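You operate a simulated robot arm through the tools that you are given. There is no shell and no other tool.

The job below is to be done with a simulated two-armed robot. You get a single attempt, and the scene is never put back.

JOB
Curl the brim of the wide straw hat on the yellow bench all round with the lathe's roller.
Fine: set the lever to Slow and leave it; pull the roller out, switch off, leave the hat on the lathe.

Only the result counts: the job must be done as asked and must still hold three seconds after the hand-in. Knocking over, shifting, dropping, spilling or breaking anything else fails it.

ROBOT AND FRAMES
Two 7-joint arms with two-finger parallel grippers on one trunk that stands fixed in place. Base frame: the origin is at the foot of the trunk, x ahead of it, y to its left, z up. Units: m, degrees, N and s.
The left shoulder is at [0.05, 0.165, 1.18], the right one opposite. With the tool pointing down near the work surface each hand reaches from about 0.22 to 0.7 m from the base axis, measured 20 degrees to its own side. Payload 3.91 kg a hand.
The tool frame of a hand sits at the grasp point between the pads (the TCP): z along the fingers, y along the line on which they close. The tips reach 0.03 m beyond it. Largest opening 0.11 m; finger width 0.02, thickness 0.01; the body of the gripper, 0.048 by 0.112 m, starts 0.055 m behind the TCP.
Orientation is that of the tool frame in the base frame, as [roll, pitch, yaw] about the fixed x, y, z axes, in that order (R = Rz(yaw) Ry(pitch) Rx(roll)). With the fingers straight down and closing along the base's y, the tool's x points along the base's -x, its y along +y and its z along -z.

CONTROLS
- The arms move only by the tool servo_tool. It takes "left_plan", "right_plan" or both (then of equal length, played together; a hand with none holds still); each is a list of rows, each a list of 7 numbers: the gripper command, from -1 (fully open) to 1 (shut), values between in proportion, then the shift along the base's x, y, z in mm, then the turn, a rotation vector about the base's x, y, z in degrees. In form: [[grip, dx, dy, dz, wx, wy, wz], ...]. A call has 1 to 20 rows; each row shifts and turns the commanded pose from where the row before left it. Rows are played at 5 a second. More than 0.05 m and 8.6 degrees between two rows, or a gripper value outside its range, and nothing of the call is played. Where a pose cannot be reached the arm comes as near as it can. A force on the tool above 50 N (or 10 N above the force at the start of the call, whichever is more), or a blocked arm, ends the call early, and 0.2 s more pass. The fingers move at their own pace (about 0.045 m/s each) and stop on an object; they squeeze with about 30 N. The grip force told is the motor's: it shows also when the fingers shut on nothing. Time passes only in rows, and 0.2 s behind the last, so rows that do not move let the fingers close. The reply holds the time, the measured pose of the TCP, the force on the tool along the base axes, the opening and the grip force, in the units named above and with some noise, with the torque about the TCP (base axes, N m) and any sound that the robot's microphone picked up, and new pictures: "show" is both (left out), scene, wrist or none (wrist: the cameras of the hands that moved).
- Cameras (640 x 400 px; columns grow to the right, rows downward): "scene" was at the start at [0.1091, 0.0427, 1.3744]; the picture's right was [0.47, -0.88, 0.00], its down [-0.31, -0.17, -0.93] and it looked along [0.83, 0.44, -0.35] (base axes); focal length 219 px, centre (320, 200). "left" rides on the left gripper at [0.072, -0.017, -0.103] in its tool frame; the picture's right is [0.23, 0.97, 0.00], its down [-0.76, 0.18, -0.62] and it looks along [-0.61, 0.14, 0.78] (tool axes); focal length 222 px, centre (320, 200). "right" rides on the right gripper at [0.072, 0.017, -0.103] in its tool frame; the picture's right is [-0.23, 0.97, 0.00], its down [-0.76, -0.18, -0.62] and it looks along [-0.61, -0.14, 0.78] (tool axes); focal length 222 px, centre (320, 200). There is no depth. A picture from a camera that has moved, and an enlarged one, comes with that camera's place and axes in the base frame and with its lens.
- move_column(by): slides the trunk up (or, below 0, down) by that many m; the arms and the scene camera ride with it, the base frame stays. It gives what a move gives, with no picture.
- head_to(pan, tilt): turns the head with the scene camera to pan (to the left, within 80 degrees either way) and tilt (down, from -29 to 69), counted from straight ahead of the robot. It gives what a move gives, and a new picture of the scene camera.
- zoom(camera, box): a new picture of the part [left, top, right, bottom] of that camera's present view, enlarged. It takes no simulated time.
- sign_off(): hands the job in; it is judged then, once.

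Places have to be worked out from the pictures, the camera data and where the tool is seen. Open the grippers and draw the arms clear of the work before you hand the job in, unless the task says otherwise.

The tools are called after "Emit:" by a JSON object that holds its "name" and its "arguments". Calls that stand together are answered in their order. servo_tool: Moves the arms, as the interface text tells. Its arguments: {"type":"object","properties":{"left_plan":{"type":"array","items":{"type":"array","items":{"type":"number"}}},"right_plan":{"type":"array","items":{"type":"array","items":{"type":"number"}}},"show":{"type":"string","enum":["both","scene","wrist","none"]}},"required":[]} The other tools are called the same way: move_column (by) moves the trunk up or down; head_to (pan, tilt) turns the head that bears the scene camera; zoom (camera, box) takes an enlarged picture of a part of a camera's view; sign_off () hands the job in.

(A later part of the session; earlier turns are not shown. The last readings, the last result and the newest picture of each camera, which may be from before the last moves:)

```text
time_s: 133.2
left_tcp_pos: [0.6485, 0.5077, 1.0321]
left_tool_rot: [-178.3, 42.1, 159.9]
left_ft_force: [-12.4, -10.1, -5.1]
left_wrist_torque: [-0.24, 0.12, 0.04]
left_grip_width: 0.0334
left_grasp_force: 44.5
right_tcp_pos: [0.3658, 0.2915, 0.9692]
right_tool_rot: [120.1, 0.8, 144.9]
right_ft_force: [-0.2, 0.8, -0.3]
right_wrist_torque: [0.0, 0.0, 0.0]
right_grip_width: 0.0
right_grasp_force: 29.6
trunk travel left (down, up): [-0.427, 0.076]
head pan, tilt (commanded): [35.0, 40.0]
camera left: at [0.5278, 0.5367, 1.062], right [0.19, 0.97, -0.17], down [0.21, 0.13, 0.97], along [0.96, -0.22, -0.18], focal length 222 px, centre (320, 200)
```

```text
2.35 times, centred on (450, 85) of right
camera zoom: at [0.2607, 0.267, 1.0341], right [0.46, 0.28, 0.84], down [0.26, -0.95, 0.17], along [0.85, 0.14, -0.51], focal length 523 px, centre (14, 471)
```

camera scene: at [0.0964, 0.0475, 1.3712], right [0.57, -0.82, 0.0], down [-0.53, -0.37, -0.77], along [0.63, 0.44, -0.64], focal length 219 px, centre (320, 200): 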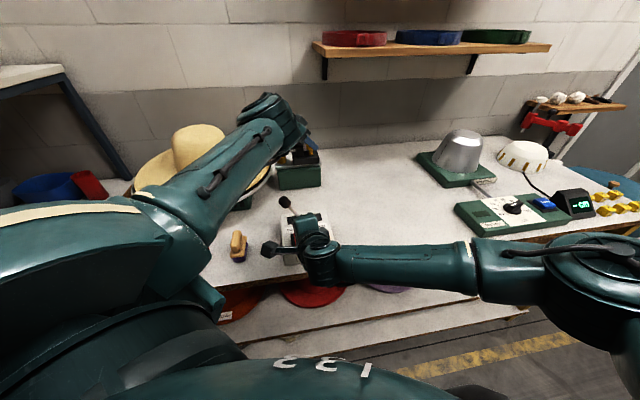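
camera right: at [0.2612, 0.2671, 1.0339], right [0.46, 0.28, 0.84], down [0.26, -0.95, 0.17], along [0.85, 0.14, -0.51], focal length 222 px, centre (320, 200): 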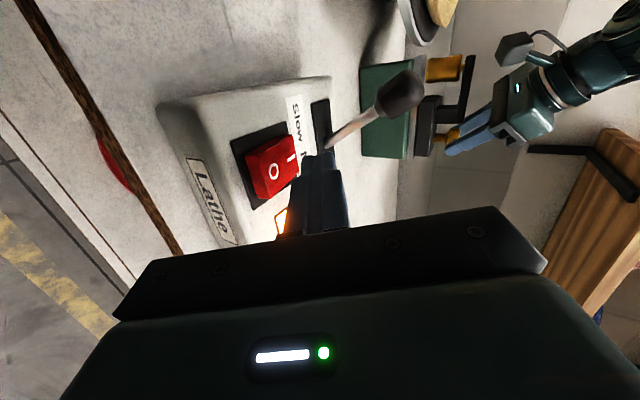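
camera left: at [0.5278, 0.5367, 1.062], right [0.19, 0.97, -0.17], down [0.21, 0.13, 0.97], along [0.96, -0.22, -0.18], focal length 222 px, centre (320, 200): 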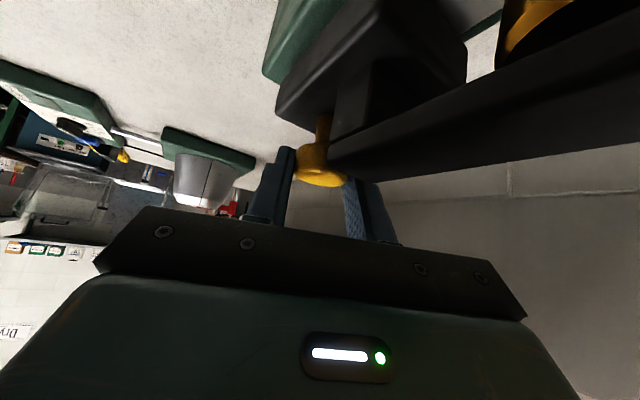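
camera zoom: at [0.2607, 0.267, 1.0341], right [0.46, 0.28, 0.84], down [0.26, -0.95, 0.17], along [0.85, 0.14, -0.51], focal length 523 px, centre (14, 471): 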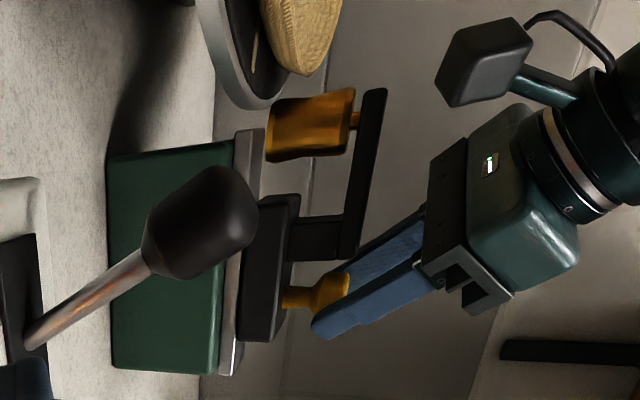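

The right camera shows the roller about 1–1.5 cm from the hat's rim. I'll push on in 4 mm steps and watch the force.

Emit:
{"name": "servo_tool", "arguments": {"left_plan": [[1, -2.8, 2.9, 0, 0, 0, 0], [1, -2.8, 2.9, 0, 0, 0, 0], [1, -2.8, 2.9, 0, 0, 0, 0], [1, 0, 0, 0, 0, 0, 0]], "show": "none"}}

Emit:
{"name": "zoom", "arguments": {"camera": "right", "box": [340, 0, 560, 170]}}

Emit:
{"name": "zoom", "arguments": {"camera": "scene", "box": [100, 80, 340, 240]}}

```text
time_s: 134.2
left_tcp_pos: [0.6403, 0.5156, 1.0322]
left_tool_rot: [-178.3, 42.2, 160.0]
left_ft_force: [-11.1, -10.7, -6.4]
left_wrist_torque: [-0.19, 0.41, -0.01]
left_grip_width: 0.0333
left_grasp_force: 45.0
right_tcp_pos: [0.3666, 0.2916, 0.9696]
right_tool_rot: [120.2, 0.8, 144.9]
right_ft_force: [0.4, -0.1, 0.0]
right_wrist_torque: [-0.01, -0.04, 0.03]
right_grip_width: 0.0
right_grasp_force: 30.3
trunk travel left (down, up): [-0.427, 0.076]
head pan, tilt (commanded): [35.0, 40.0]
```

```text
2.35 times, centred on (450, 85) of right
camera zoom: at [0.2608, 0.267, 1.034], right [0.46, 0.28, 0.84], down [0.26, -0.95, 0.17], along [0.85, 0.14, -0.51], focal length 523 px, centre (14, 471)
```

zoom: 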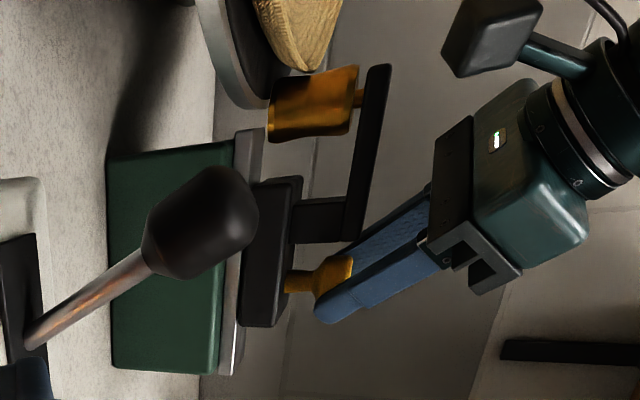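

```text
2.50 times, centred on (220, 160) of scene
camera zoom: at [0.0957, 0.0472, 1.3714], right [0.57, -0.82, 0.0], down [-0.53, -0.37, -0.77], along [0.63, 0.44, -0.64], focal length 546 px, centre (570, 300)
```

zoom: 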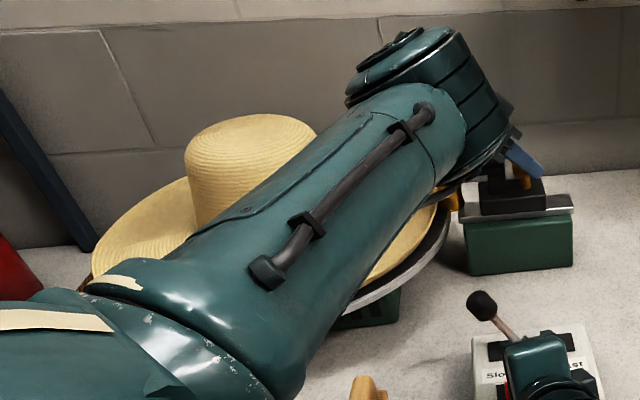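

The roller is about to touch the rim. I'll continue feeding in slowly, 2 mm per step.

Emit:
{"name": "servo_tool", "arguments": {"left_plan": [[1, -1.4, 1.45, 0, 0, 0, 0], [1, -1.4, 1.45, 0, 0, 0, 0], [1, -1.4, 1.45, 0, 0, 0, 0], [1, -1.4, 1.45, 0, 0, 0, 0], [1, 0, 0, 0, 0, 0, 0]], "show": "none"}}

Emit:
{"name": "zoom", "arguments": {"camera": "right", "box": [340, 0, 560, 170]}}

Emit:
{"name": "servo_tool", "arguments": {"left_plan": [[1, -1.4, 1.45, 0, 0, 0, 0], [1, -1.4, 1.45, 0, 0, 0, 0], [1, -1.4, 1.45, 0, 0, 0, 0], [1, -1.4, 1.45, 0, 0, 0, 0], [1, 0, 0, 0, 0, 0, 0]], "show": "none"}}

Emit:
{"name": "zoom", "arguments": {"camera": "right", "box": [340, 0, 560, 170]}}

Emit:
{"name": "zoom", "arguments": {"camera": "scene", "box": [100, 80, 340, 240]}}

```text
time_s: 135.4
left_tcp_pos: [0.6361, 0.5208, 1.0327]
left_tool_rot: [-178.2, 42.1, 159.9]
left_ft_force: [-6.0, -14.3, -11.6]
left_wrist_torque: [-0.41, -0.06, -0.16]
left_grip_width: 0.0334
left_grasp_force: 45.2
right_tcp_pos: [0.3678, 0.2914, 0.9706]
right_tool_rot: [120.3, 0.7, 144.9]
right_ft_force: [0.3, 0.4, -0.5]
right_wrist_torque: [-0.02, 0.01, -0.01]
right_grip_width: 0.0
right_grasp_force: 29.3
trunk travel left (down, up): [-0.427, 0.076]
head pan, tilt (commanded): [35.0, 40.0]
```

```text
2.35 times, centred on (450, 85) of right
camera zoom: at [0.2616, 0.2671, 1.0337], right [0.46, 0.28, 0.84], down [0.26, -0.95, 0.17], along [0.85, 0.14, -0.51], focal length 523 px, centre (14, 471)
```

zoom: 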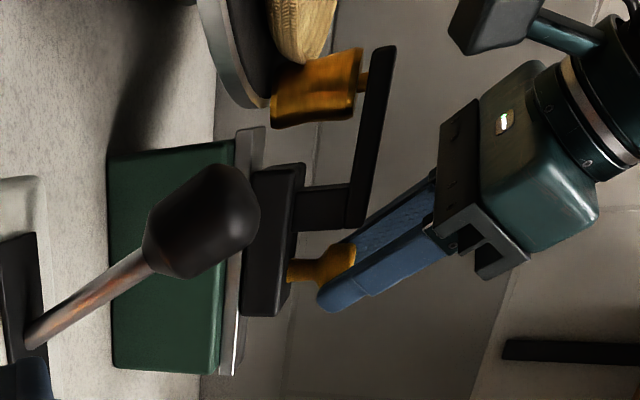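

```text
time_s: 136.6
left_tcp_pos: [0.636, 0.5213, 1.0324]
left_tool_rot: [-178.0, 42.2, 159.5]
left_ft_force: [17.1, -25.2, -11.2]
left_wrist_torque: [-0.83, -0.8, 0.1]
left_grip_width: 0.0332
left_grasp_force: 45.3
right_tcp_pos: [0.3701, 0.2903, 0.9691]
right_tool_rot: [120.3, 0.6, 144.9]
right_ft_force: [0.2, 0.4, -0.3]
right_wrist_torque: [-0.01, -0.03, 0.05]
right_grip_width: 0.0001
right_grasp_force: 29.7
trunk travel left (down, up): [-0.427, 0.076]
head pan, tilt (commanded): [35.0, 40.0]
```

```text
2.35 times, centred on (450, 85) of right
camera zoom: at [0.264, 0.2661, 1.0333], right [0.46, 0.28, 0.84], down [0.26, -0.95, 0.17], along [0.85, 0.14, -0.51], focal length 523 px, centre (14, 471)
```

zoom: 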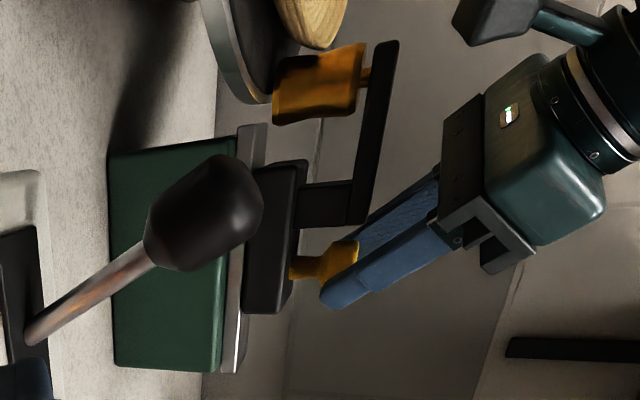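

```text
2.50 times, centred on (220, 160) of scene
camera zoom: at [0.1004, 0.0459, 1.371], right [0.57, -0.82, 0.0], down [-0.53, -0.37, -0.76], along [0.63, 0.44, -0.64], focal length 546 px, centre (570, 300)
```

zoom: 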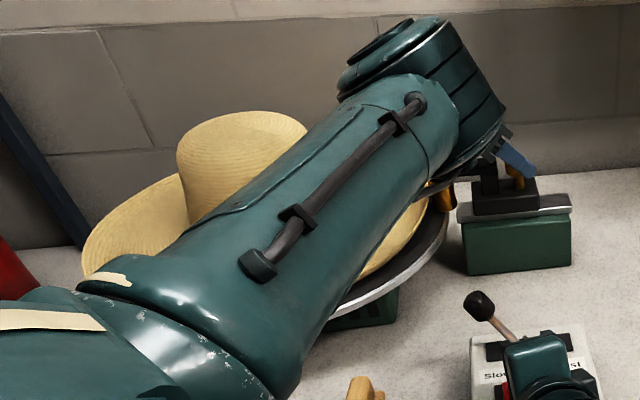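

The carriage has reached its stop after 40 mm of travel (force ≈30 N), with the roller at the rim. I'll ease the push by ~2.5 mm and hold it in while the hat turns, watching it.

Emit:
{"name": "servo_tool", "arguments": {"left_plan": [[1, 1.4, -1.4, 0, 0, 0, 0], [1, 0.4, -0.4, 0, 0, 0, 0], [1, 0, 0, 0, 0, 0, 0], [1, 0, 0, 0, 0, 0, 0]], "show": "none"}}

Emit:
{"name": "zoom", "arguments": {"camera": "right", "box": [340, 0, 560, 170]}}

Emit:
{"name": "zoom", "arguments": {"camera": "scene", "box": [100, 80, 340, 240]}}

Emit:
{"name": "servo_tool", "arguments": {"left_plan": [[1, 0, 0, 0, 0, 0, 0], [1, 0, 0, 0, 0, 0, 0], [1, 0, 0, 0, 0, 0, 0], [1, 0, 0, 0, 0, 0, 0]], "show": "none"}}

Emit:
{"name": "zoom", "arguments": {"camera": "scene", "box": [100, 80, 340, 240]}}

```text
time_s: 137.6
left_tcp_pos: [0.6351, 0.5207, 1.033]
left_tool_rot: [-178.3, 42.2, 159.6]
left_ft_force: [16.4, -24.0, -2.6]
left_wrist_torque: [-0.18, 0.19, 0.48]
left_grip_width: 0.0334
left_grasp_force: 44.7
right_tcp_pos: [0.3682, 0.2899, 0.9694]
right_tool_rot: [120.3, 0.6, 144.9]
right_ft_force: [-0.8, -0.7, -0.3]
right_wrist_torque: [-0.04, -0.02, -0.01]
right_grip_width: 0.0001
right_grasp_force: 30.0
trunk travel left (down, up): [-0.427, 0.076]
head pan, tilt (commanded): [35.0, 40.0]
```

```text
2.35 times, centred on (450, 85) of right
camera zoom: at [0.2628, 0.2662, 1.0337], right [0.46, 0.28, 0.84], down [0.26, -0.95, 0.17], along [0.85, 0.14, -0.51], focal length 523 px, centre (14, 471)
```

zoom: 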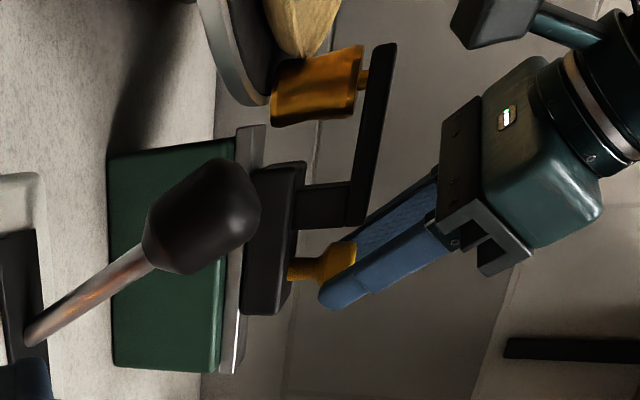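

```text
2.50 times, centred on (220, 160) of scene
camera zoom: at [0.0986, 0.0461, 1.3712], right [0.57, -0.82, 0.0], down [-0.53, -0.37, -0.77], along [0.63, 0.44, -0.64], focal length 546 px, centre (570, 300)
```

zoom: 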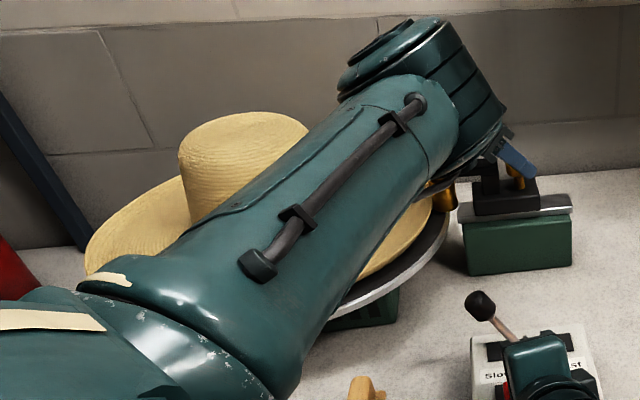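

```text
time_s: 138.6
left_tcp_pos: [0.6342, 0.523, 1.0324]
left_tool_rot: [-178.4, 42.2, 159.6]
left_ft_force: [14.3, -19.1, -2.9]
left_wrist_torque: [-0.43, -0.22, -0.03]
left_grip_width: 0.0332
left_grasp_force: 45.0
right_tcp_pos: [0.3681, 0.2906, 0.9689]
right_tool_rot: [120.3, 0.6, 145.0]
right_ft_force: [0.3, -0.4, 0.1]
right_wrist_torque: [0.0, 0.02, -0.01]
right_grip_width: 0.0
right_grasp_force: 29.9
trunk travel left (down, up): [-0.427, 0.076]
head pan, tilt (commanded): [35.0, 40.0]
```

```text
2.50 times, centred on (220, 160) of scene
camera zoom: at [0.0982, 0.0455, 1.3713], right [0.57, -0.82, 0.0], down [-0.53, -0.37, -0.77], along [0.63, 0.44, -0.64], focal length 546 px, centre (570, 300)
```

zoom: 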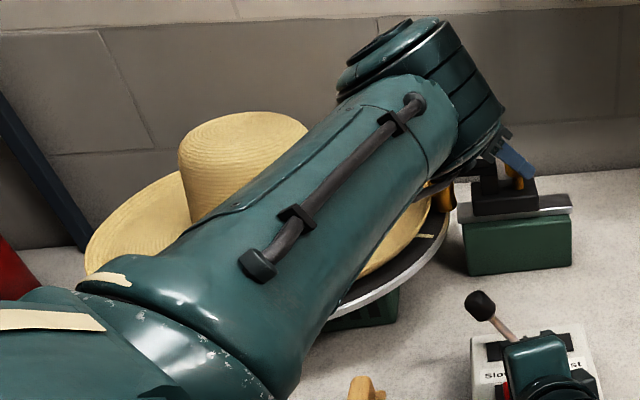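

The roller is pressing the rim (contact force varies as it turns). I'll zoom on the visible parts of the brim to see whether it is being curled and rotating.

Emit:
{"name": "zoom", "arguments": {"camera": "scene", "box": [120, 115, 200, 195]}}

Emit:
{"name": "zoom", "arguments": {"camera": "scene", "box": [235, 140, 325, 210]}}

Emit:
{"name": "servo_tool", "arguments": {"left_plan": [[1, 0, 0, 0, 0, 0, 0], [1, 0, 0, 0, 0, 0, 0]], "show": "none"}}

Emit:
{"name": "zoom", "arguments": {"camera": "scene", "box": [120, 115, 200, 195]}}

Emit:
{"name": "zoom", "arguments": {"camera": "scene", "box": [235, 140, 325, 210]}}

```text
5.00 times, centred on (160, 155) of scene
camera zoom: at [0.0982, 0.0455, 1.3713], right [0.57, -0.82, 0.0], down [-0.53, -0.37, -0.77], along [0.63, 0.44, -0.64], focal length 1093 px, centre (1120, 425)
```

zoom: 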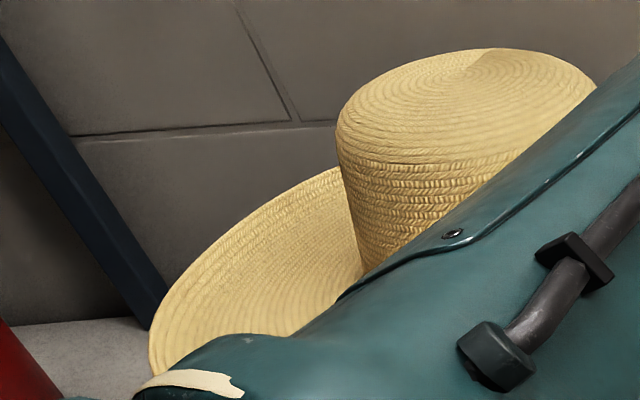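

```text
5.71 times, centred on (280, 175) of scene
camera zoom: at [0.0982, 0.0455, 1.3713], right [0.57, -0.82, 0.0], down [-0.53, -0.37, -0.77], along [0.63, 0.44, -0.64], focal length 1249 px, centre (549, 343)
```

zoom: 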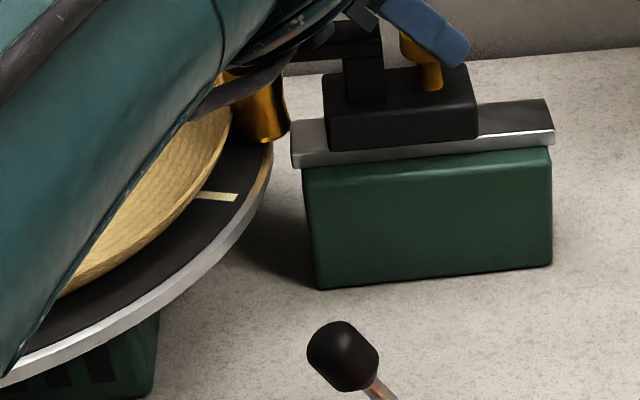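

```text
time_s: 139.2
left_tcp_pos: [0.6338, 0.5206, 1.0332]
left_tool_rot: [-178.4, 42.1, 159.6]
left_ft_force: [16.3, -21.5, -1.8]
left_wrist_torque: [-0.09, 0.13, 0.33]
left_grip_width: 0.0331
left_grasp_force: 44.4
right_tcp_pos: [0.3673, 0.2901, 0.9702]
right_tool_rot: [120.2, 0.8, 145.0]
right_ft_force: [-0.4, -0.1, -0.9]
right_wrist_torque: [-0.02, 0.0, -0.04]
right_grip_width: 0.0
right_grasp_force: 30.3
trunk travel left (down, up): [-0.427, 0.076]
head pan, tilt (commanded): [35.0, 40.0]
```

```text
5.00 times, centred on (160, 155) of scene
camera zoom: at [0.0978, 0.046, 1.3713], right [0.57, -0.82, 0.0], down [-0.53, -0.37, -0.77], along [0.63, 0.44, -0.64], focal length 1093 px, centre (1120, 425)
```

zoom: 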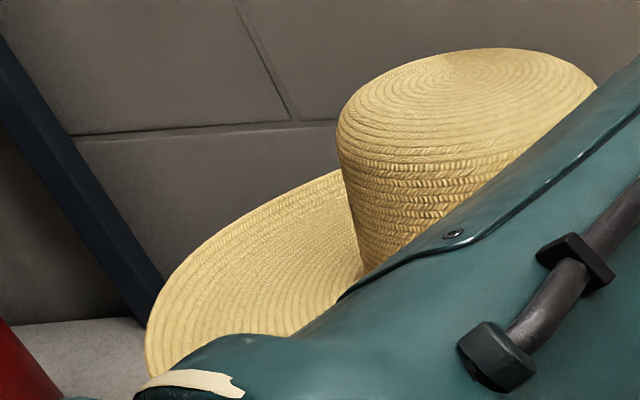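

```text
5.71 times, centred on (280, 175) of scene
camera zoom: at [0.0978, 0.046, 1.3713], right [0.57, -0.82, 0.0], down [-0.53, -0.37, -0.77], along [0.63, 0.44, -0.64], focal length 1249 px, centre (549, 343)
```

zoom: 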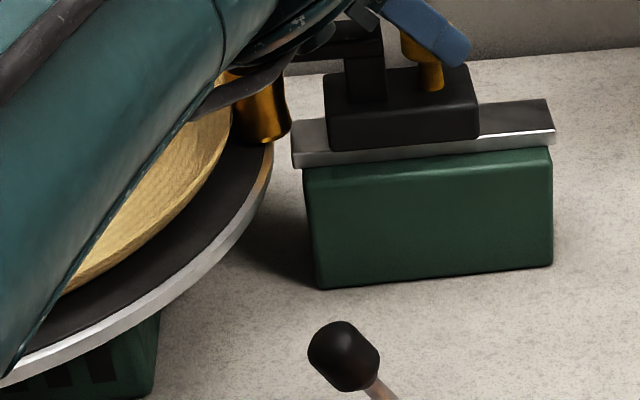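

The crown seam is moving, so the hat turns with the disc while the roller presses the rim. I'll keep holding and track the seam to count at least a full turn.

Emit:
{"name": "servo_tool", "arguments": {"left_plan": [[1, 0, 0, 0, 0, 0, 0], [1, 0, 0, 0, 0, 0, 0], [1, 0, 0, 0, 0, 0, 0], [1, 0, 0, 0, 0, 0, 0]], "show": "none"}}

Emit:
{"name": "zoom", "arguments": {"camera": "scene", "box": [120, 115, 200, 195]}}

Emit:
{"name": "zoom", "arguments": {"camera": "right", "box": [380, 0, 520, 100]}}

Emit:
{"name": "servo_tool", "arguments": {"left_plan": [[1, 0, 0, 0, 0, 0, 0], [1, 0, 0, 0, 0, 0, 0], [1, 0, 0, 0, 0, 0, 0], [1, 0, 0, 0, 0, 0, 0]], "show": "none"}}

Emit:
{"name": "zoom", "arguments": {"camera": "scene", "box": [120, 115, 200, 195]}}

Emit:
{"name": "zoom", "arguments": {"camera": "scene", "box": [235, 140, 325, 210]}}

```text
time_s: 140.2
left_tcp_pos: [0.634, 0.5216, 1.0328]
left_tool_rot: [-178.2, 42.1, 159.6]
left_ft_force: [11.4, -18.9, -2.2]
left_wrist_torque: [-0.75, -0.52, -0.28]
left_grip_width: 0.033
left_grasp_force: 45.1
right_tcp_pos: [0.3699, 0.2889, 0.968]
right_tool_rot: [120.1, 0.5, 144.9]
right_ft_force: [0.4, -0.8, -0.8]
right_wrist_torque: [0.02, 0.04, 0.03]
right_grip_width: 0.0002
right_grasp_force: 30.5
trunk travel left (down, up): [-0.427, 0.076]
head pan, tilt (commanded): [35.0, 40.0]
```

```text
5.00 times, centred on (160, 155) of scene
camera zoom: at [0.0983, 0.0454, 1.3712], right [0.57, -0.82, 0.0], down [-0.53, -0.37, -0.77], along [0.63, 0.44, -0.64], focal length 1093 px, centre (1120, 425)
```

zoom: 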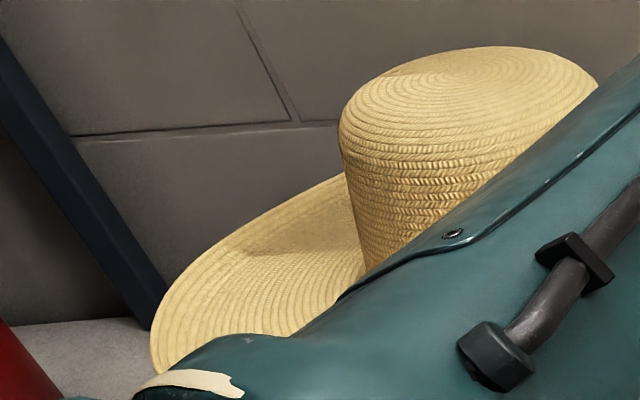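

```text
4.00 times, centred on (450, 50) of right
camera zoom: at [0.2626, 0.2657, 1.0339], right [0.46, 0.28, 0.84], down [0.26, -0.95, 0.17], along [0.85, 0.14, -0.51], focal length 888 px, centre (-200, 800)
```

zoom: 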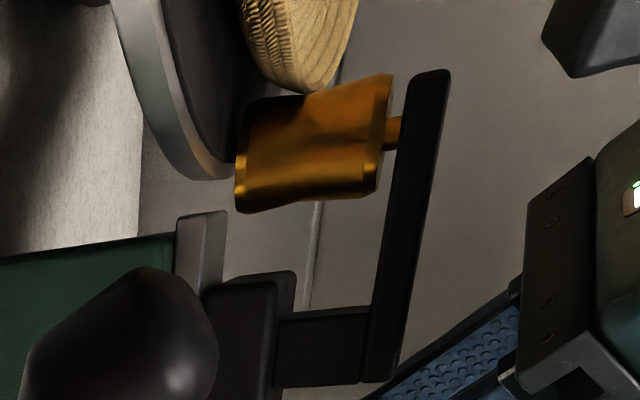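

```text
time_s: 141.2
left_tcp_pos: [0.6331, 0.5222, 1.0326]
left_tool_rot: [-178.3, 42.0, 159.6]
left_ft_force: [8.7, -17.6, -1.4]
left_wrist_torque: [-0.84, -0.82, -0.38]
left_grip_width: 0.0332
left_grasp_force: 45.2
right_tcp_pos: [0.3683, 0.2895, 0.9693]
right_tool_rot: [120.1, 0.7, 144.9]
right_ft_force: [-0.4, -0.5, 1.1]
right_wrist_torque: [0.02, 0.03, 0.01]
right_grip_width: 0.0
right_grasp_force: 30.7
trunk travel left (down, up): [-0.427, 0.076]
head pan, tilt (commanded): [35.0, 40.0]
```

```text
5.00 times, centred on (160, 155) of scene
camera zoom: at [0.0983, 0.0452, 1.3713], right [0.57, -0.82, 0.0], down [-0.53, -0.37, -0.77], along [0.63, 0.44, -0.64], focal length 1093 px, centre (1120, 425)
```

zoom: 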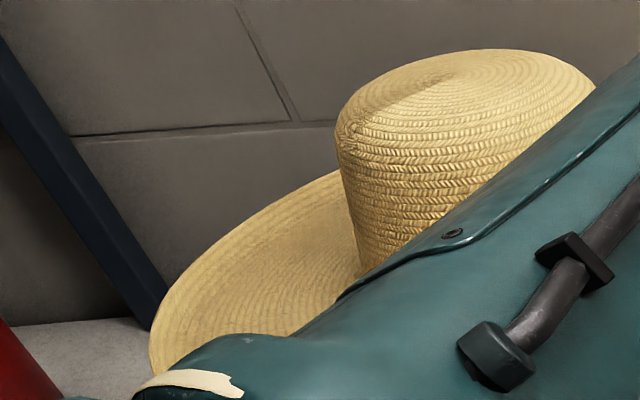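

```text
5.71 times, centred on (280, 175) of scene
camera zoom: at [0.0983, 0.0452, 1.3713], right [0.57, -0.82, 0.0], down [-0.53, -0.37, -0.77], along [0.63, 0.44, -0.64], focal length 1249 px, centre (549, 343)
```

zoom: 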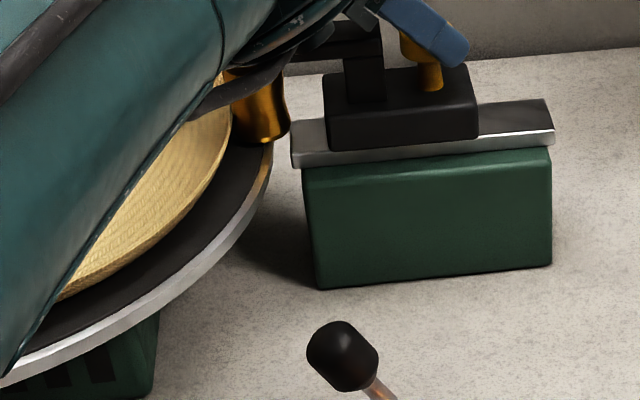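

The seam has swept about 125° in 2.6 s (~43°/s), so a full turn takes about 8.5 s. I'll keep the roller in and continue tracking.

Emit:
{"name": "servo_tool", "arguments": {"left_plan": [[1, 0, 0, 0, 0, 0, 0], [1, 0, 0, 0, 0, 0, 0], [1, 0, 0, 0, 0, 0, 0], [1, 0, 0, 0, 0, 0, 0], [1, 0, 0, 0, 0, 0, 0], [1, 0, 0, 0, 0, 0, 0], [1, 0, 0, 0, 0, 0, 0], [1, 0, 0, 0, 0, 0, 0], [1, 0, 0, 0, 0, 0, 0]], "show": "none"}}

Emit:
{"name": "zoom", "arguments": {"camera": "scene", "box": [120, 115, 200, 195]}}

Emit:
{"name": "zoom", "arguments": {"camera": "scene", "box": [235, 140, 325, 210]}}

Emit:
{"name": "servo_tool", "arguments": {"left_plan": [[1, 0, 0, 0, 0, 0, 0], [1, 0, 0, 0, 0, 0, 0], [1, 0, 0, 0, 0, 0, 0], [1, 0, 0, 0, 0, 0, 0], [1, 0, 0, 0, 0, 0, 0], [1, 0, 0, 0, 0, 0, 0], [1, 0, 0, 0, 0, 0, 0], [1, 0, 0, 0, 0, 0, 0], [1, 0, 0, 0, 0, 0, 0]], "show": "none"}}

Emit:
{"name": "zoom", "arguments": {"camera": "scene", "box": [120, 115, 200, 195]}}

Emit:
{"name": "zoom", "arguments": {"camera": "scene", "box": [235, 140, 325, 210]}}

```text
time_s: 143.2
left_tcp_pos: [0.6341, 0.5212, 1.0325]
left_tool_rot: [-178.4, 42.2, 159.6]
left_ft_force: [12.9, -23.0, 0.5]
left_wrist_torque: [-0.07, 0.19, 0.4]
left_grip_width: 0.0331
left_grasp_force: 45.0
right_tcp_pos: [0.3688, 0.2892, 0.9687]
right_tool_rot: [120.3, 0.7, 144.9]
right_ft_force: [0.4, -0.3, -0.6]
right_wrist_torque: [-0.05, 0.02, 0.0]
right_grip_width: 0.0001
right_grasp_force: 29.7
trunk travel left (down, up): [-0.427, 0.076]
head pan, tilt (commanded): [35.0, 40.0]
```

```text
5.00 times, centred on (160, 155) of scene
camera zoom: at [0.0977, 0.0458, 1.3713], right [0.57, -0.82, 0.0], down [-0.53, -0.37, -0.77], along [0.63, 0.44, -0.64], focal length 1093 px, centre (1120, 425)
```

zoom: 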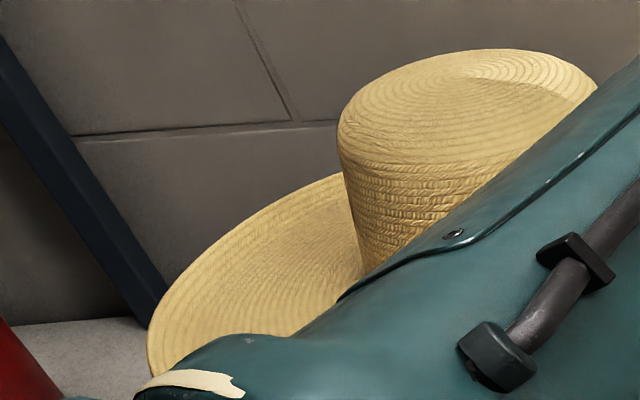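

```text
5.71 times, centred on (280, 175) of scene
camera zoom: at [0.0977, 0.0458, 1.3713], right [0.57, -0.82, 0.0], down [-0.53, -0.37, -0.77], along [0.63, 0.44, -0.64], focal length 1249 px, centre (549, 343)
```

zoom: 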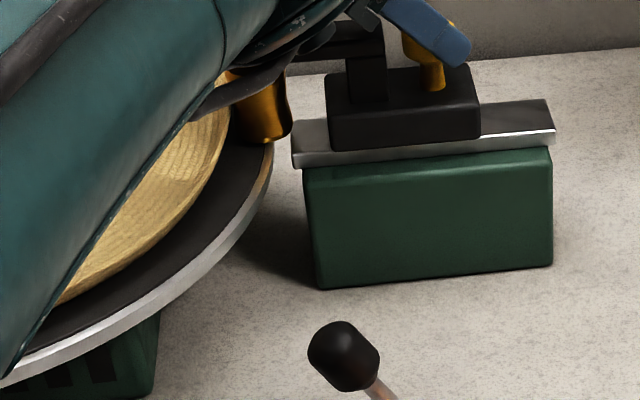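

```text
time_s: 145.2
left_tcp_pos: [0.6331, 0.5201, 1.0333]
left_tool_rot: [-178.2, 42.1, 159.6]
left_ft_force: [6.3, -18.3, 1.5]
left_wrist_torque: [-0.81, -0.69, -0.66]
left_grip_width: 0.0332
left_grasp_force: 45.2
right_tcp_pos: [0.3685, 0.2895, 0.9684]
right_tool_rot: [120.3, 0.7, 144.9]
right_ft_force: [-0.2, -0.2, -0.3]
right_wrist_torque: [0.03, 0.0, 0.02]
right_grip_width: 0.0
right_grasp_force: 30.0
trunk travel left (down, up): [-0.427, 0.076]
head pan, tilt (commanded): [35.0, 40.0]
```

```text
5.00 times, centred on (160, 155) of scene
camera zoom: at [0.0983, 0.045, 1.3713], right [0.57, -0.82, 0.0], down [-0.53, -0.37, -0.77], along [0.63, 0.44, -0.64], focal length 1093 px, centre (1120, 425)
```

zoom: 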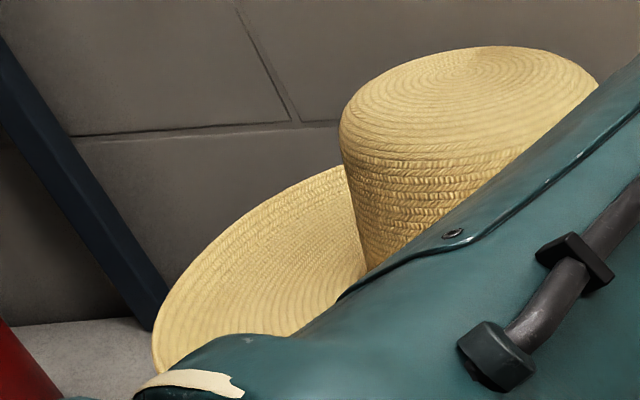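

```text
5.71 times, centred on (280, 175) of scene
camera zoom: at [0.0983, 0.045, 1.3713], right [0.57, -0.82, 0.0], down [-0.53, -0.37, -0.77], along [0.63, 0.44, -0.64], focal length 1249 px, centre (549, 343)
```

zoom: 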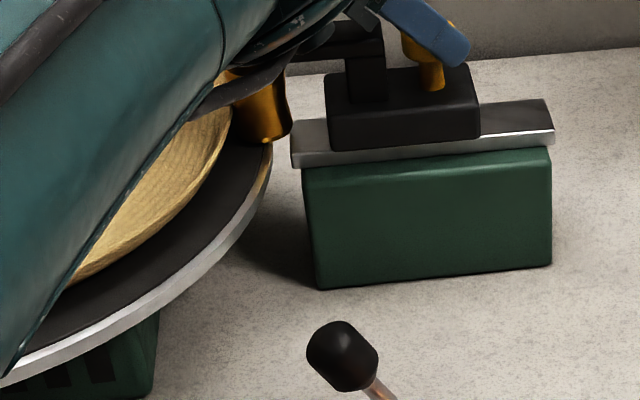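

The seam has come back to its earlier position (about 6.6 s per turn), so roughly 1.4 turns have passed under the roller. I'll look closely at the rim by the roller to judge the curl.

Emit:
{"name": "zoom", "arguments": {"camera": "right", "box": [390, 0, 490, 70]}}

Emit:
{"name": "servo_tool", "arguments": {"left_plan": [[1, 0, 0, 0, 0, 0, 0], [1, 0, 0, 0, 0, 0, 0], [1, 0, 0, 0, 0, 0, 0], [1, 0, 0, 0, 0, 0, 0], [1, 0, 0, 0, 0, 0, 0], [1, 0, 0, 0, 0, 0, 0]], "show": "wrist"}}

Emit:
{"name": "zoom", "arguments": {"camera": "right", "box": [390, 0, 490, 70]}}

Emit:
{"name": "zoom", "arguments": {"camera": "left", "box": [440, 0, 640, 130]}}

```text
5.71 times, centred on (440, 35) of right
camera zoom: at [0.2626, 0.2655, 1.034], right [0.46, 0.28, 0.84], down [0.26, -0.95, 0.17], along [0.85, 0.14, -0.51], focal length 1269 px, centre (-366, 1143)
```

zoom: 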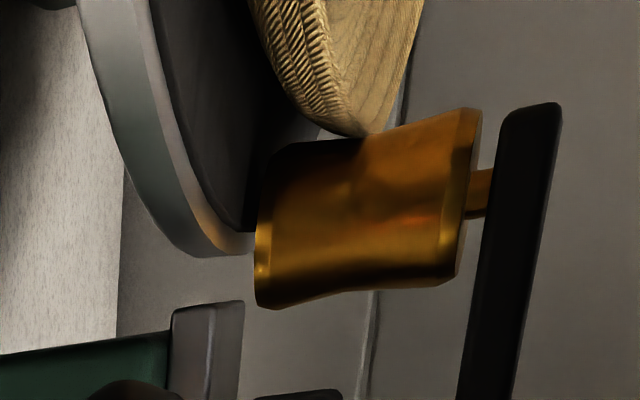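

```text
time_s: 146.6
left_tcp_pos: [0.6334, 0.5207, 1.0329]
left_tool_rot: [-178.3, 42.0, 159.6]
left_ft_force: [14.5, -22.6, -0.6]
left_wrist_torque: [0.2, 0.61, 0.27]
left_grip_width: 0.033
left_grasp_force: 45.2
right_tcp_pos: [0.3677, 0.2904, 0.9697]
right_tool_rot: [120.2, 0.7, 144.8]
right_ft_force: [0.4, -0.2, 1.1]
right_wrist_torque: [0.01, 0.0, -0.02]
right_grip_width: 0.0001
right_grasp_force: 30.1
trunk travel left (down, up): [-0.427, 0.076]
head pan, tilt (commanded): [35.0, 40.0]
camera left: at [0.5136, 0.5509, 1.0628], right [0.2, 0.96, -0.17], down [0.21, 0.13, 0.97], along [0.96, -0.23, -0.18], focal length 222 px, centre (320, 200)
```

left: 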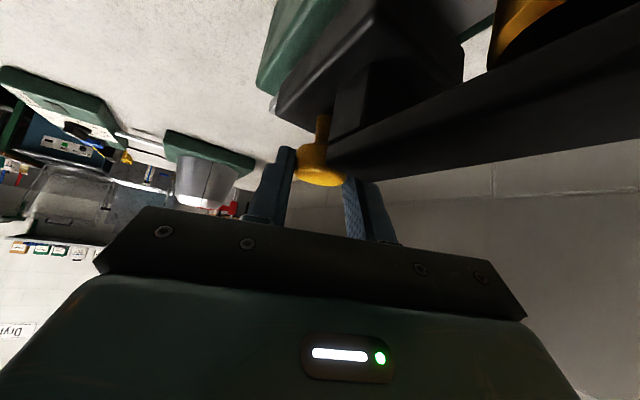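

```text
5.71 times, centred on (440, 35) of right
camera zoom: at [0.2623, 0.2658, 1.034], right [0.46, 0.28, 0.84], down [0.26, -0.95, 0.17], along [0.85, 0.14, -0.51], focal length 1269 px, centre (-366, 1143)
```

zoom: 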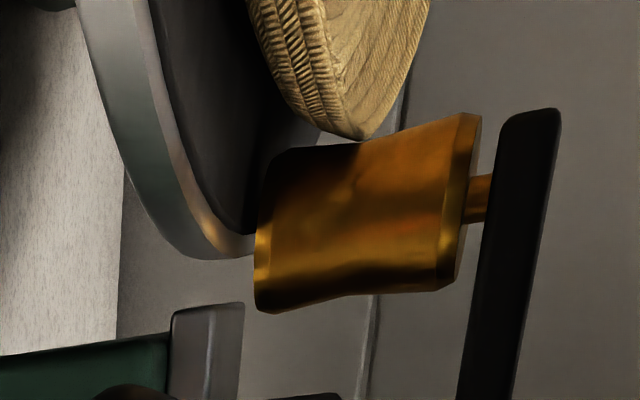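

```text
3.08 times, centred on (540, 65) of left
camera zoom: at [0.5136, 0.5509, 1.0628], right [0.2, 0.96, -0.17], down [0.21, 0.13, 0.97], along [0.96, -0.23, -0.18], focal length 684 px, centre (-357, 615)
```

zoom: 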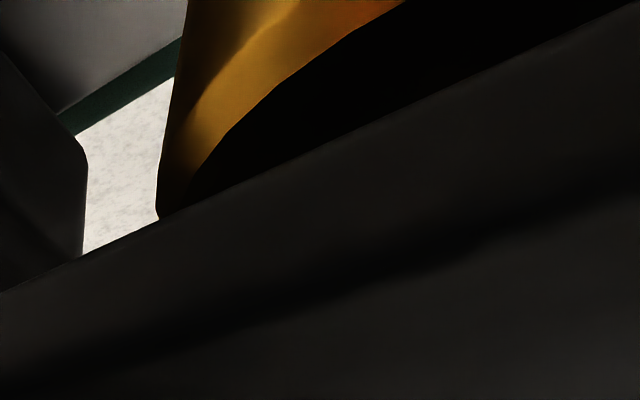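

The rim at the roller now shows a rolled, rope-like edge, after about 1.6 turns. I'll pull the roller out along the rail in 5 mm steps.

Emit:
{"name": "servo_tool", "arguments": {"left_plan": [[1, 3.5, -3.6, 0, 0, 0, 0], [1, 3.5, -3.6, 0, 0, 0, 0], [1, 3.5, -3.6, 0, 0, 0, 0], [1, 3.5, -3.6, 0, 0, 0, 0], [1, 3.5, -3.6, 0, 0, 0, 0], [1, 3.5, -3.6, 0, 0, 0, 0], [1, 3.5, -3.6, 0, 0, 0, 0], [1, 3.5, -3.6, 0, 0, 0, 0], [1, 0, 0, 0, 0, 0, 0]], "show": "none"}}

Emit:
{"name": "zoom", "arguments": {"camera": "right", "box": [340, 0, 560, 170]}}

Emit:
{"name": "zoom", "arguments": {"camera": "scene", "box": [100, 80, 340, 240]}}

```text
time_s: 148.6
left_tcp_pos: [0.6591, 0.4966, 1.0345]
left_tool_rot: [-178.4, 42.2, 159.9]
left_ft_force: [-5.9, -9.0, 0.1]
left_wrist_torque: [0.1, 0.21, -0.2]
left_grip_width: 0.0331
left_grasp_force: 45.2
right_tcp_pos: [0.3675, 0.2902, 0.9695]
right_tool_rot: [120.1, 0.8, 144.8]
right_ft_force: [0.1, -0.1, 0.7]
right_wrist_torque: [-0.02, 0.02, -0.01]
right_grip_width: 0.0001
right_grasp_force: 29.8
trunk travel left (down, up): [-0.427, 0.076]
head pan, tilt (commanded): [35.0, 40.0]
```

```text
2.35 times, centred on (450, 85) of right
camera zoom: at [0.2608, 0.2667, 1.0341], right [0.46, 0.28, 0.84], down [0.26, -0.95, 0.17], along [0.85, 0.14, -0.51], focal length 523 px, centre (14, 471)
```

zoom: 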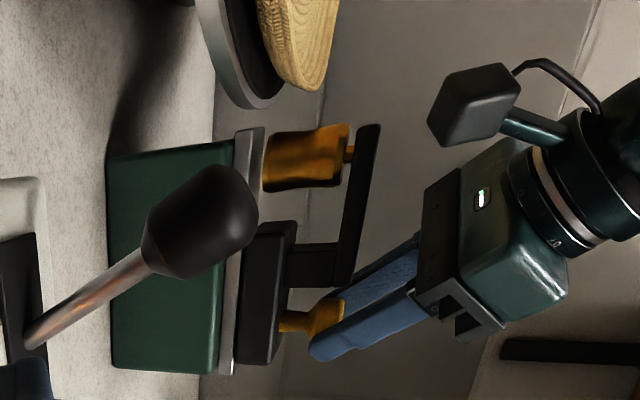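

```text
2.50 times, centred on (220, 160) of scene
camera zoom: at [0.0956, 0.0469, 1.3714], right [0.57, -0.82, 0.0], down [-0.53, -0.37, -0.77], along [0.63, 0.44, -0.64], focal length 546 px, centre (570, 300)
```

zoom: 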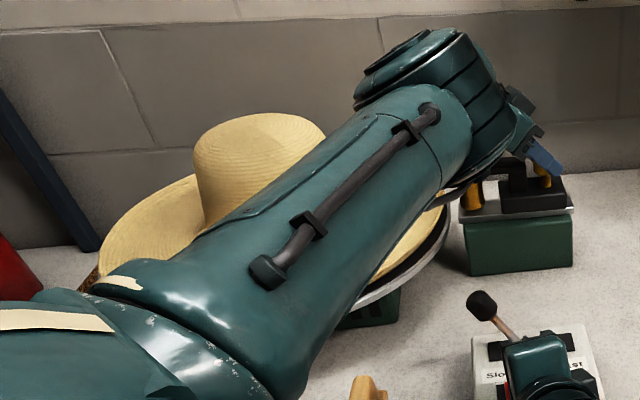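

The roller is nearly back at its outer stop. I'll pull the last ~7 mm to the stop.

Emit:
{"name": "servo_tool", "arguments": {"left_plan": [[1, 2.5, -2.6, 0, 0, 0, 0], [1, 2.5, -2.6, 0, 0, 0, 0], [1, 0, 0, 0, 0, 0, 0]], "show": "none"}}

Emit:
{"name": "zoom", "arguments": {"camera": "scene", "box": [120, 100, 300, 220]}}

```text
time_s: 149.4
left_tcp_pos: [0.6619, 0.4928, 1.0332]
left_tool_rot: [-178.3, 42.1, 160.1]
left_ft_force: [-17.4, -2.8, 2.4]
left_wrist_torque: [-0.24, 0.33, -0.2]
left_grip_width: 0.033
left_grasp_force: 44.5
right_tcp_pos: [0.3652, 0.2909, 0.9701]
right_tool_rot: [120.1, 0.9, 144.9]
right_ft_force: [-0.6, 0.0, -0.8]
right_wrist_torque: [-0.02, -0.01, 0.01]
right_grip_width: 0.0001
right_grasp_force: 29.8
trunk travel left (down, up): [-0.427, 0.076]
head pan, tilt (commanded): [35.0, 40.0]
```

```text
3.33 times, centred on (210, 160) of scene
camera zoom: at [0.094, 0.0476, 1.3716], right [0.57, -0.82, 0.0], down [-0.52, -0.37, -0.77], along [0.63, 0.44, -0.64], focal length 729 px, centre (687, 333)
```

zoom: 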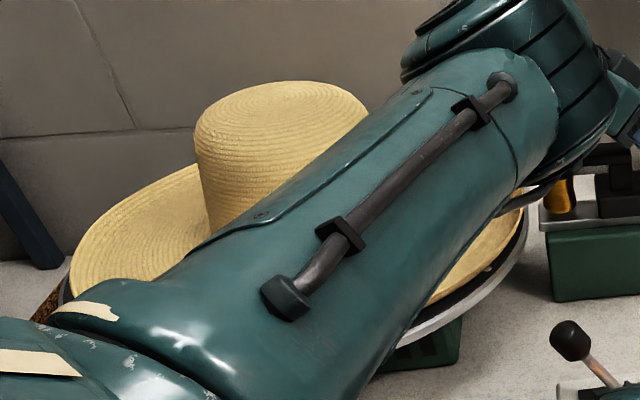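

The roller is fully out. I'll open the left fingers and back the hand off the knob so I can see the whole brim while it is still turning.

Emit:
{"name": "servo_tool", "arguments": {"left_plan": [[0.5, 0, 0, 0, 0, 0, 0], [0.236, 0, 0, 0, 0, 0, 0], [0.236, 0, 0, 0, 0, 0, 0], [0.236, -7, 2.5, 8, 0, 0, 0], [0.236, -11, 3.5, 12.6, 0, 0, 0], [0.236, -11, 3.5, 12.6, 0, 0, 0], [0.236, -15, 3, 20, 0, 0, 0], [0.236, -15, 0, 30, 0, 0, 0], [0.236, -15, 0, 35, 0, 0, 0], [0.236, -15, 0, 35, 0, 0, 0], [0.236, -15, 0, 35, 0, 0, 0]], "show": "both"}}

```text
time_s: 151.8
left_tcp_pos: [0.5603, 0.5015, 1.2218]
left_tool_rot: [-178.2, 42.1, 160.1]
left_ft_force: [-0.6, 0.5, 0.3]
left_wrist_torque: [-0.02, 0.02, 0.0]
left_grip_width: 0.0418
left_grasp_force: 0.0
right_tcp_pos: [0.3661, 0.291, 0.9702]
right_tool_rot: [120.3, 0.7, 144.9]
right_ft_force: [-0.1, 0.2, -0.1]
right_wrist_torque: [0.02, -0.01, 0.01]
right_grip_width: 0.0
right_grasp_force: 29.8
trunk travel left (down, up): [-0.427, 0.076]
head pan, tilt (commanded): [35.0, 40.0]
camera scene: at [0.0959, 0.0478, 1.3714], right [0.57, -0.82, 0.0], down [-0.53, -0.37, -0.77], along [0.63, 0.44, -0.64], focal length 219 px, centre (320, 200)
camera left: at [0.4389, 0.5317, 1.2515], right [0.19, 0.97, -0.17], down [0.21, 0.13, 0.97], along [0.96, -0.22, -0.18], focal length 222 px, centre (320, 200)
```

scene: 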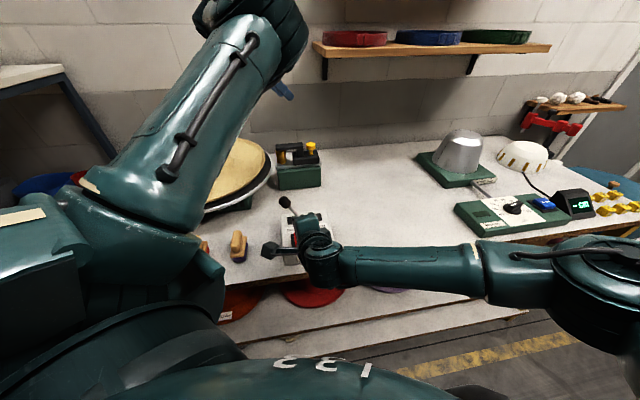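
left: 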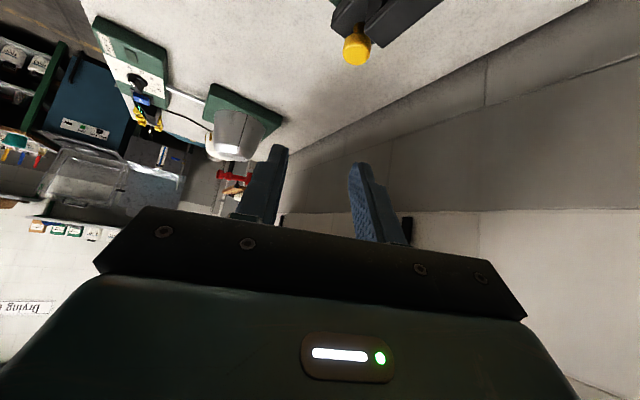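

The knob is released and the brim's right side is visible. I'll zoom in on it over a few moments.

Emit:
{"name": "zoom", "arguments": {"camera": "scene", "box": [195, 125, 335, 213]}}

Emit:
{"name": "servo_tool", "arguments": {"left_plan": [[0.236, -30, 5, 25, 0, 0, 0], [0.236, -35, 10, 20, 0, 0, 0], [0.236, -35, 10, 10, 0, 0, 0], [0.236, -35, 15, 0, 0, 0, 0], [0.236, -35, 20, 0, 0, 0, 0], [0.236, -35, 20, 0, 0, 0, 0]], "show": "scene"}}

Emit:
{"name": "zoom", "arguments": {"camera": "scene", "box": [100, 80, 340, 240]}}

```text
4.55 times, centred on (265, 169) of scene
camera zoom: at [0.0959, 0.0478, 1.3714], right [0.57, -0.82, 0.0], down [-0.53, -0.37, -0.77], along [0.63, 0.44, -0.64], focal length 994 px, centre (570, 341)
```

zoom: 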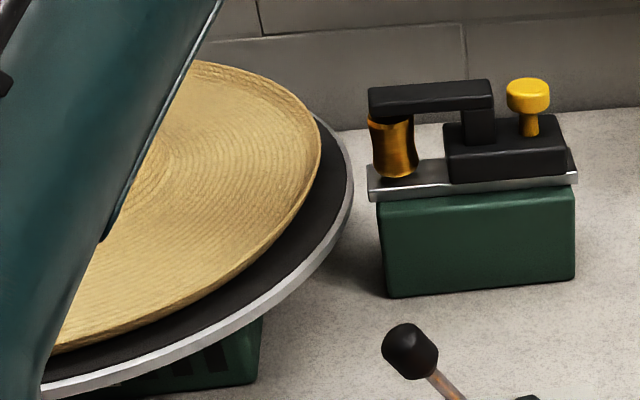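

```text
time_s: 153.2
left_tcp_pos: [0.3574, 0.5844, 1.2756]
left_tool_rot: [-178.2, 42.3, 159.9]
left_ft_force: [0.6, 0.2, 0.7]
left_wrist_torque: [-0.02, 0.0, -0.02]
left_grip_width: 0.0421
left_grasp_force: 0.0
right_tcp_pos: [0.3677, 0.2917, 0.9695]
right_tool_rot: [120.3, 0.8, 144.9]
right_ft_force: [0.1, -0.7, -0.9]
right_wrist_torque: [-0.02, 0.03, 0.0]
right_grip_width: 0.0
right_grasp_force: 29.8
trunk travel left (down, up): [-0.427, 0.076]
head pan, tilt (commanded): [35.0, 40.0]
camera scene: at [0.096, 0.0485, 1.3713], right [0.57, -0.82, 0.0], down [-0.53, -0.37, -0.77], along [0.63, 0.44, -0.64], focal length 219 px, centre (320, 200)
```

scene: 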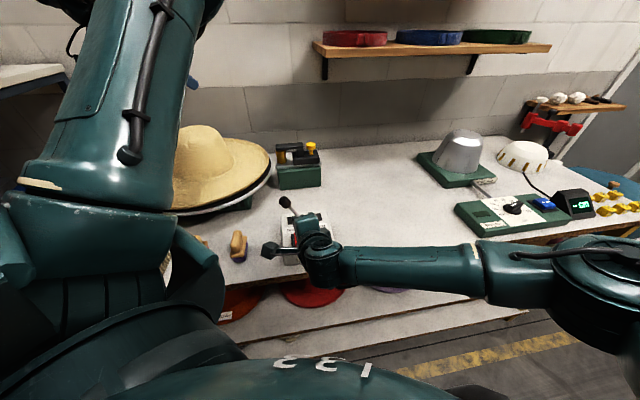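

```text
2.50 times, centred on (220, 160) of scene
camera zoom: at [0.096, 0.0485, 1.3713], right [0.57, -0.82, 0.0], down [-0.53, -0.37, -0.77], along [0.63, 0.44, -0.64], focal length 546 px, centre (570, 300)
```

zoom: 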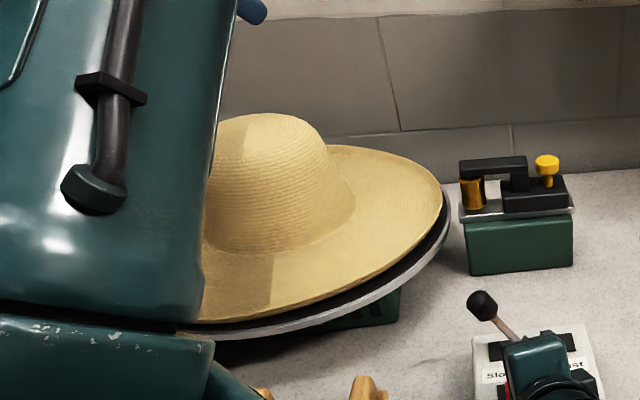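

I'll zoom in on the brim edge to see whether it is really curled compared with before.

Emit:
{"name": "zoom", "arguments": {"camera": "scene", "box": [175, 120, 285, 215]}}

Emit:
{"name": "servo_tool", "arguments": {"left_plan": [[0.236, -30, 10, 0, 0, 0, 0], [0.236, -30, 10, 0, 0, 0, 0], [0.236, -30, 10, 0, 0, 0, 0], [0.236, -30, 10, 0, 0, 0, 0]], "show": "none"}}

Emit:
{"name": "zoom", "arguments": {"camera": "scene", "box": [165, 120, 285, 215]}}

Emit:
{"name": "servo_tool", "arguments": {"left_plan": [[0.236, 0, 0, 0, 0, 0, 0], [0.236, 0, 0, 0, 0, 0, 0], [0.236, 0, 0, 0, 0, 0, 0], [0.236, 0, 0, 0, 0, 0, 0]], "show": "scene"}}

Emit:
{"name": "zoom", "arguments": {"camera": "scene", "box": [155, 120, 285, 215]}}

```text
4.21 times, centred on (230, 168) of scene
camera zoom: at [0.096, 0.0485, 1.3713], right [0.57, -0.82, 0.0], down [-0.53, -0.37, -0.77], along [0.63, 0.44, -0.64], focal length 920 px, centre (699, 337)
```

zoom: 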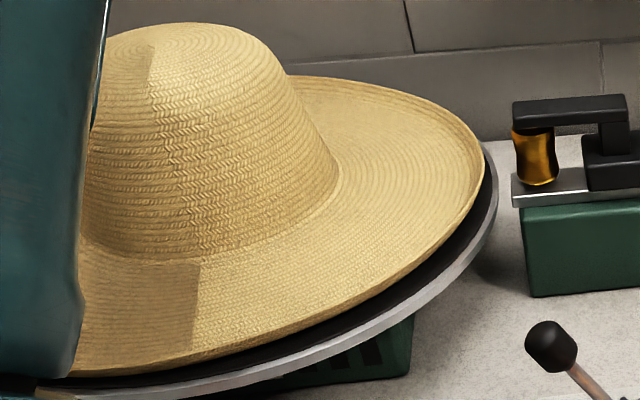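

```text
time_s: 154.2
left_tcp_pos: [0.2338, 0.6246, 1.275]
left_tool_rot: [-178.3, 42.1, 159.9]
left_ft_force: [0.1, 1.3, 0.1]
left_wrist_torque: [0.02, 0.04, -0.01]
left_grip_width: 0.0419
left_grasp_force: 0.1
right_tcp_pos: [0.3672, 0.2919, 0.9695]
right_tool_rot: [120.3, 0.7, 144.9]
right_ft_force: [-0.1, 0.4, -0.5]
right_wrist_torque: [0.01, 0.01, 0.0]
right_grip_width: 0.0
right_grasp_force: 29.7
trunk travel left (down, up): [-0.427, 0.076]
head pan, tilt (commanded): [35.0, 40.0]
```

```text
4.21 times, centred on (225, 168) of scene
camera zoom: at [0.0959, 0.0483, 1.3714], right [0.57, -0.82, 0.0], down [-0.53, -0.37, -0.77], along [0.63, 0.44, -0.64], focal length 920 px, centre (720, 337)
```

zoom: 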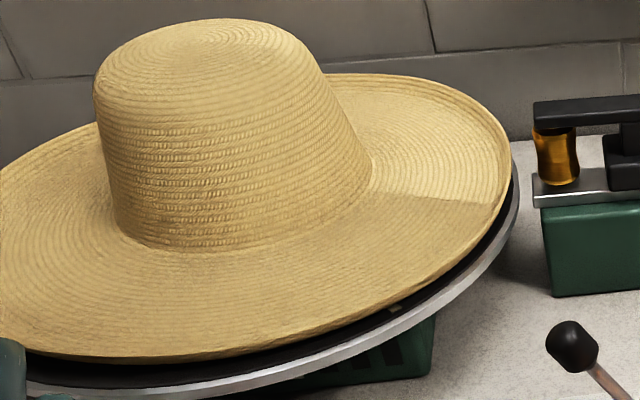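

```text
time_s: 155.2
left_tcp_pos: [0.2332, 0.6241, 1.275]
left_tool_rot: [-178.3, 42.1, 160.0]
left_ft_force: [-0.5, 0.0, 0.3]
left_wrist_torque: [0.02, 0.01, 0.02]
left_grip_width: 0.0419
left_grasp_force: 0.0
right_tcp_pos: [0.3669, 0.2909, 0.9687]
right_tool_rot: [120.3, 0.8, 144.9]
right_ft_force: [0.3, -0.2, 0.5]
right_wrist_torque: [-0.05, -0.01, 0.01]
right_grip_width: 0.0
right_grasp_force: 29.8
trunk travel left (down, up): [-0.427, 0.076]
head pan, tilt (commanded): [35.0, 40.0]
camera scene: at [0.0965, 0.048, 1.3713], right [0.57, -0.82, 0.0], down [-0.53, -0.37, -0.77], along [0.63, 0.44, -0.64], focal length 219 px, centre (320, 200)
```

scene: 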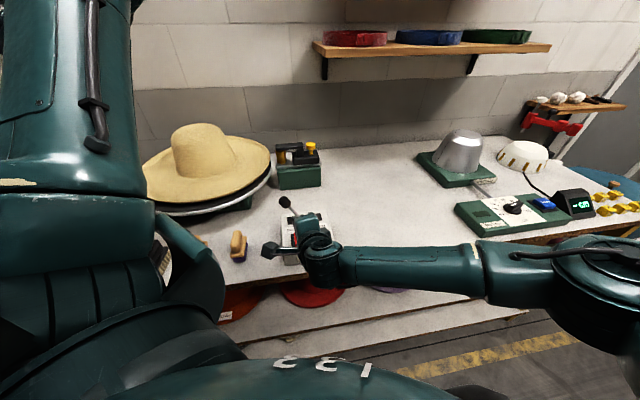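

```text
4.21 times, centred on (220, 168) of scene
camera zoom: at [0.0965, 0.048, 1.3713], right [0.57, -0.82, 0.0], down [-0.53, -0.37, -0.77], along [0.63, 0.44, -0.64], focal length 920 px, centre (741, 337)
```

zoom: 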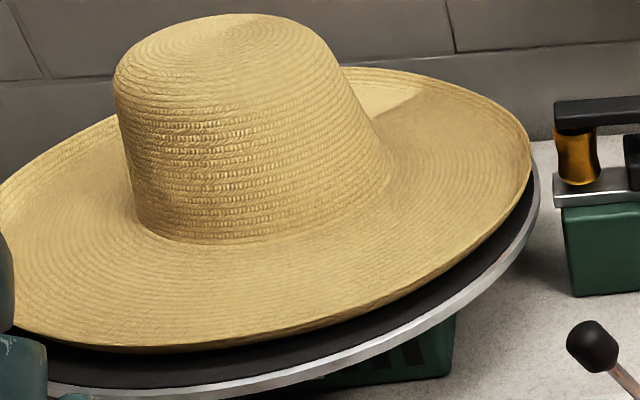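

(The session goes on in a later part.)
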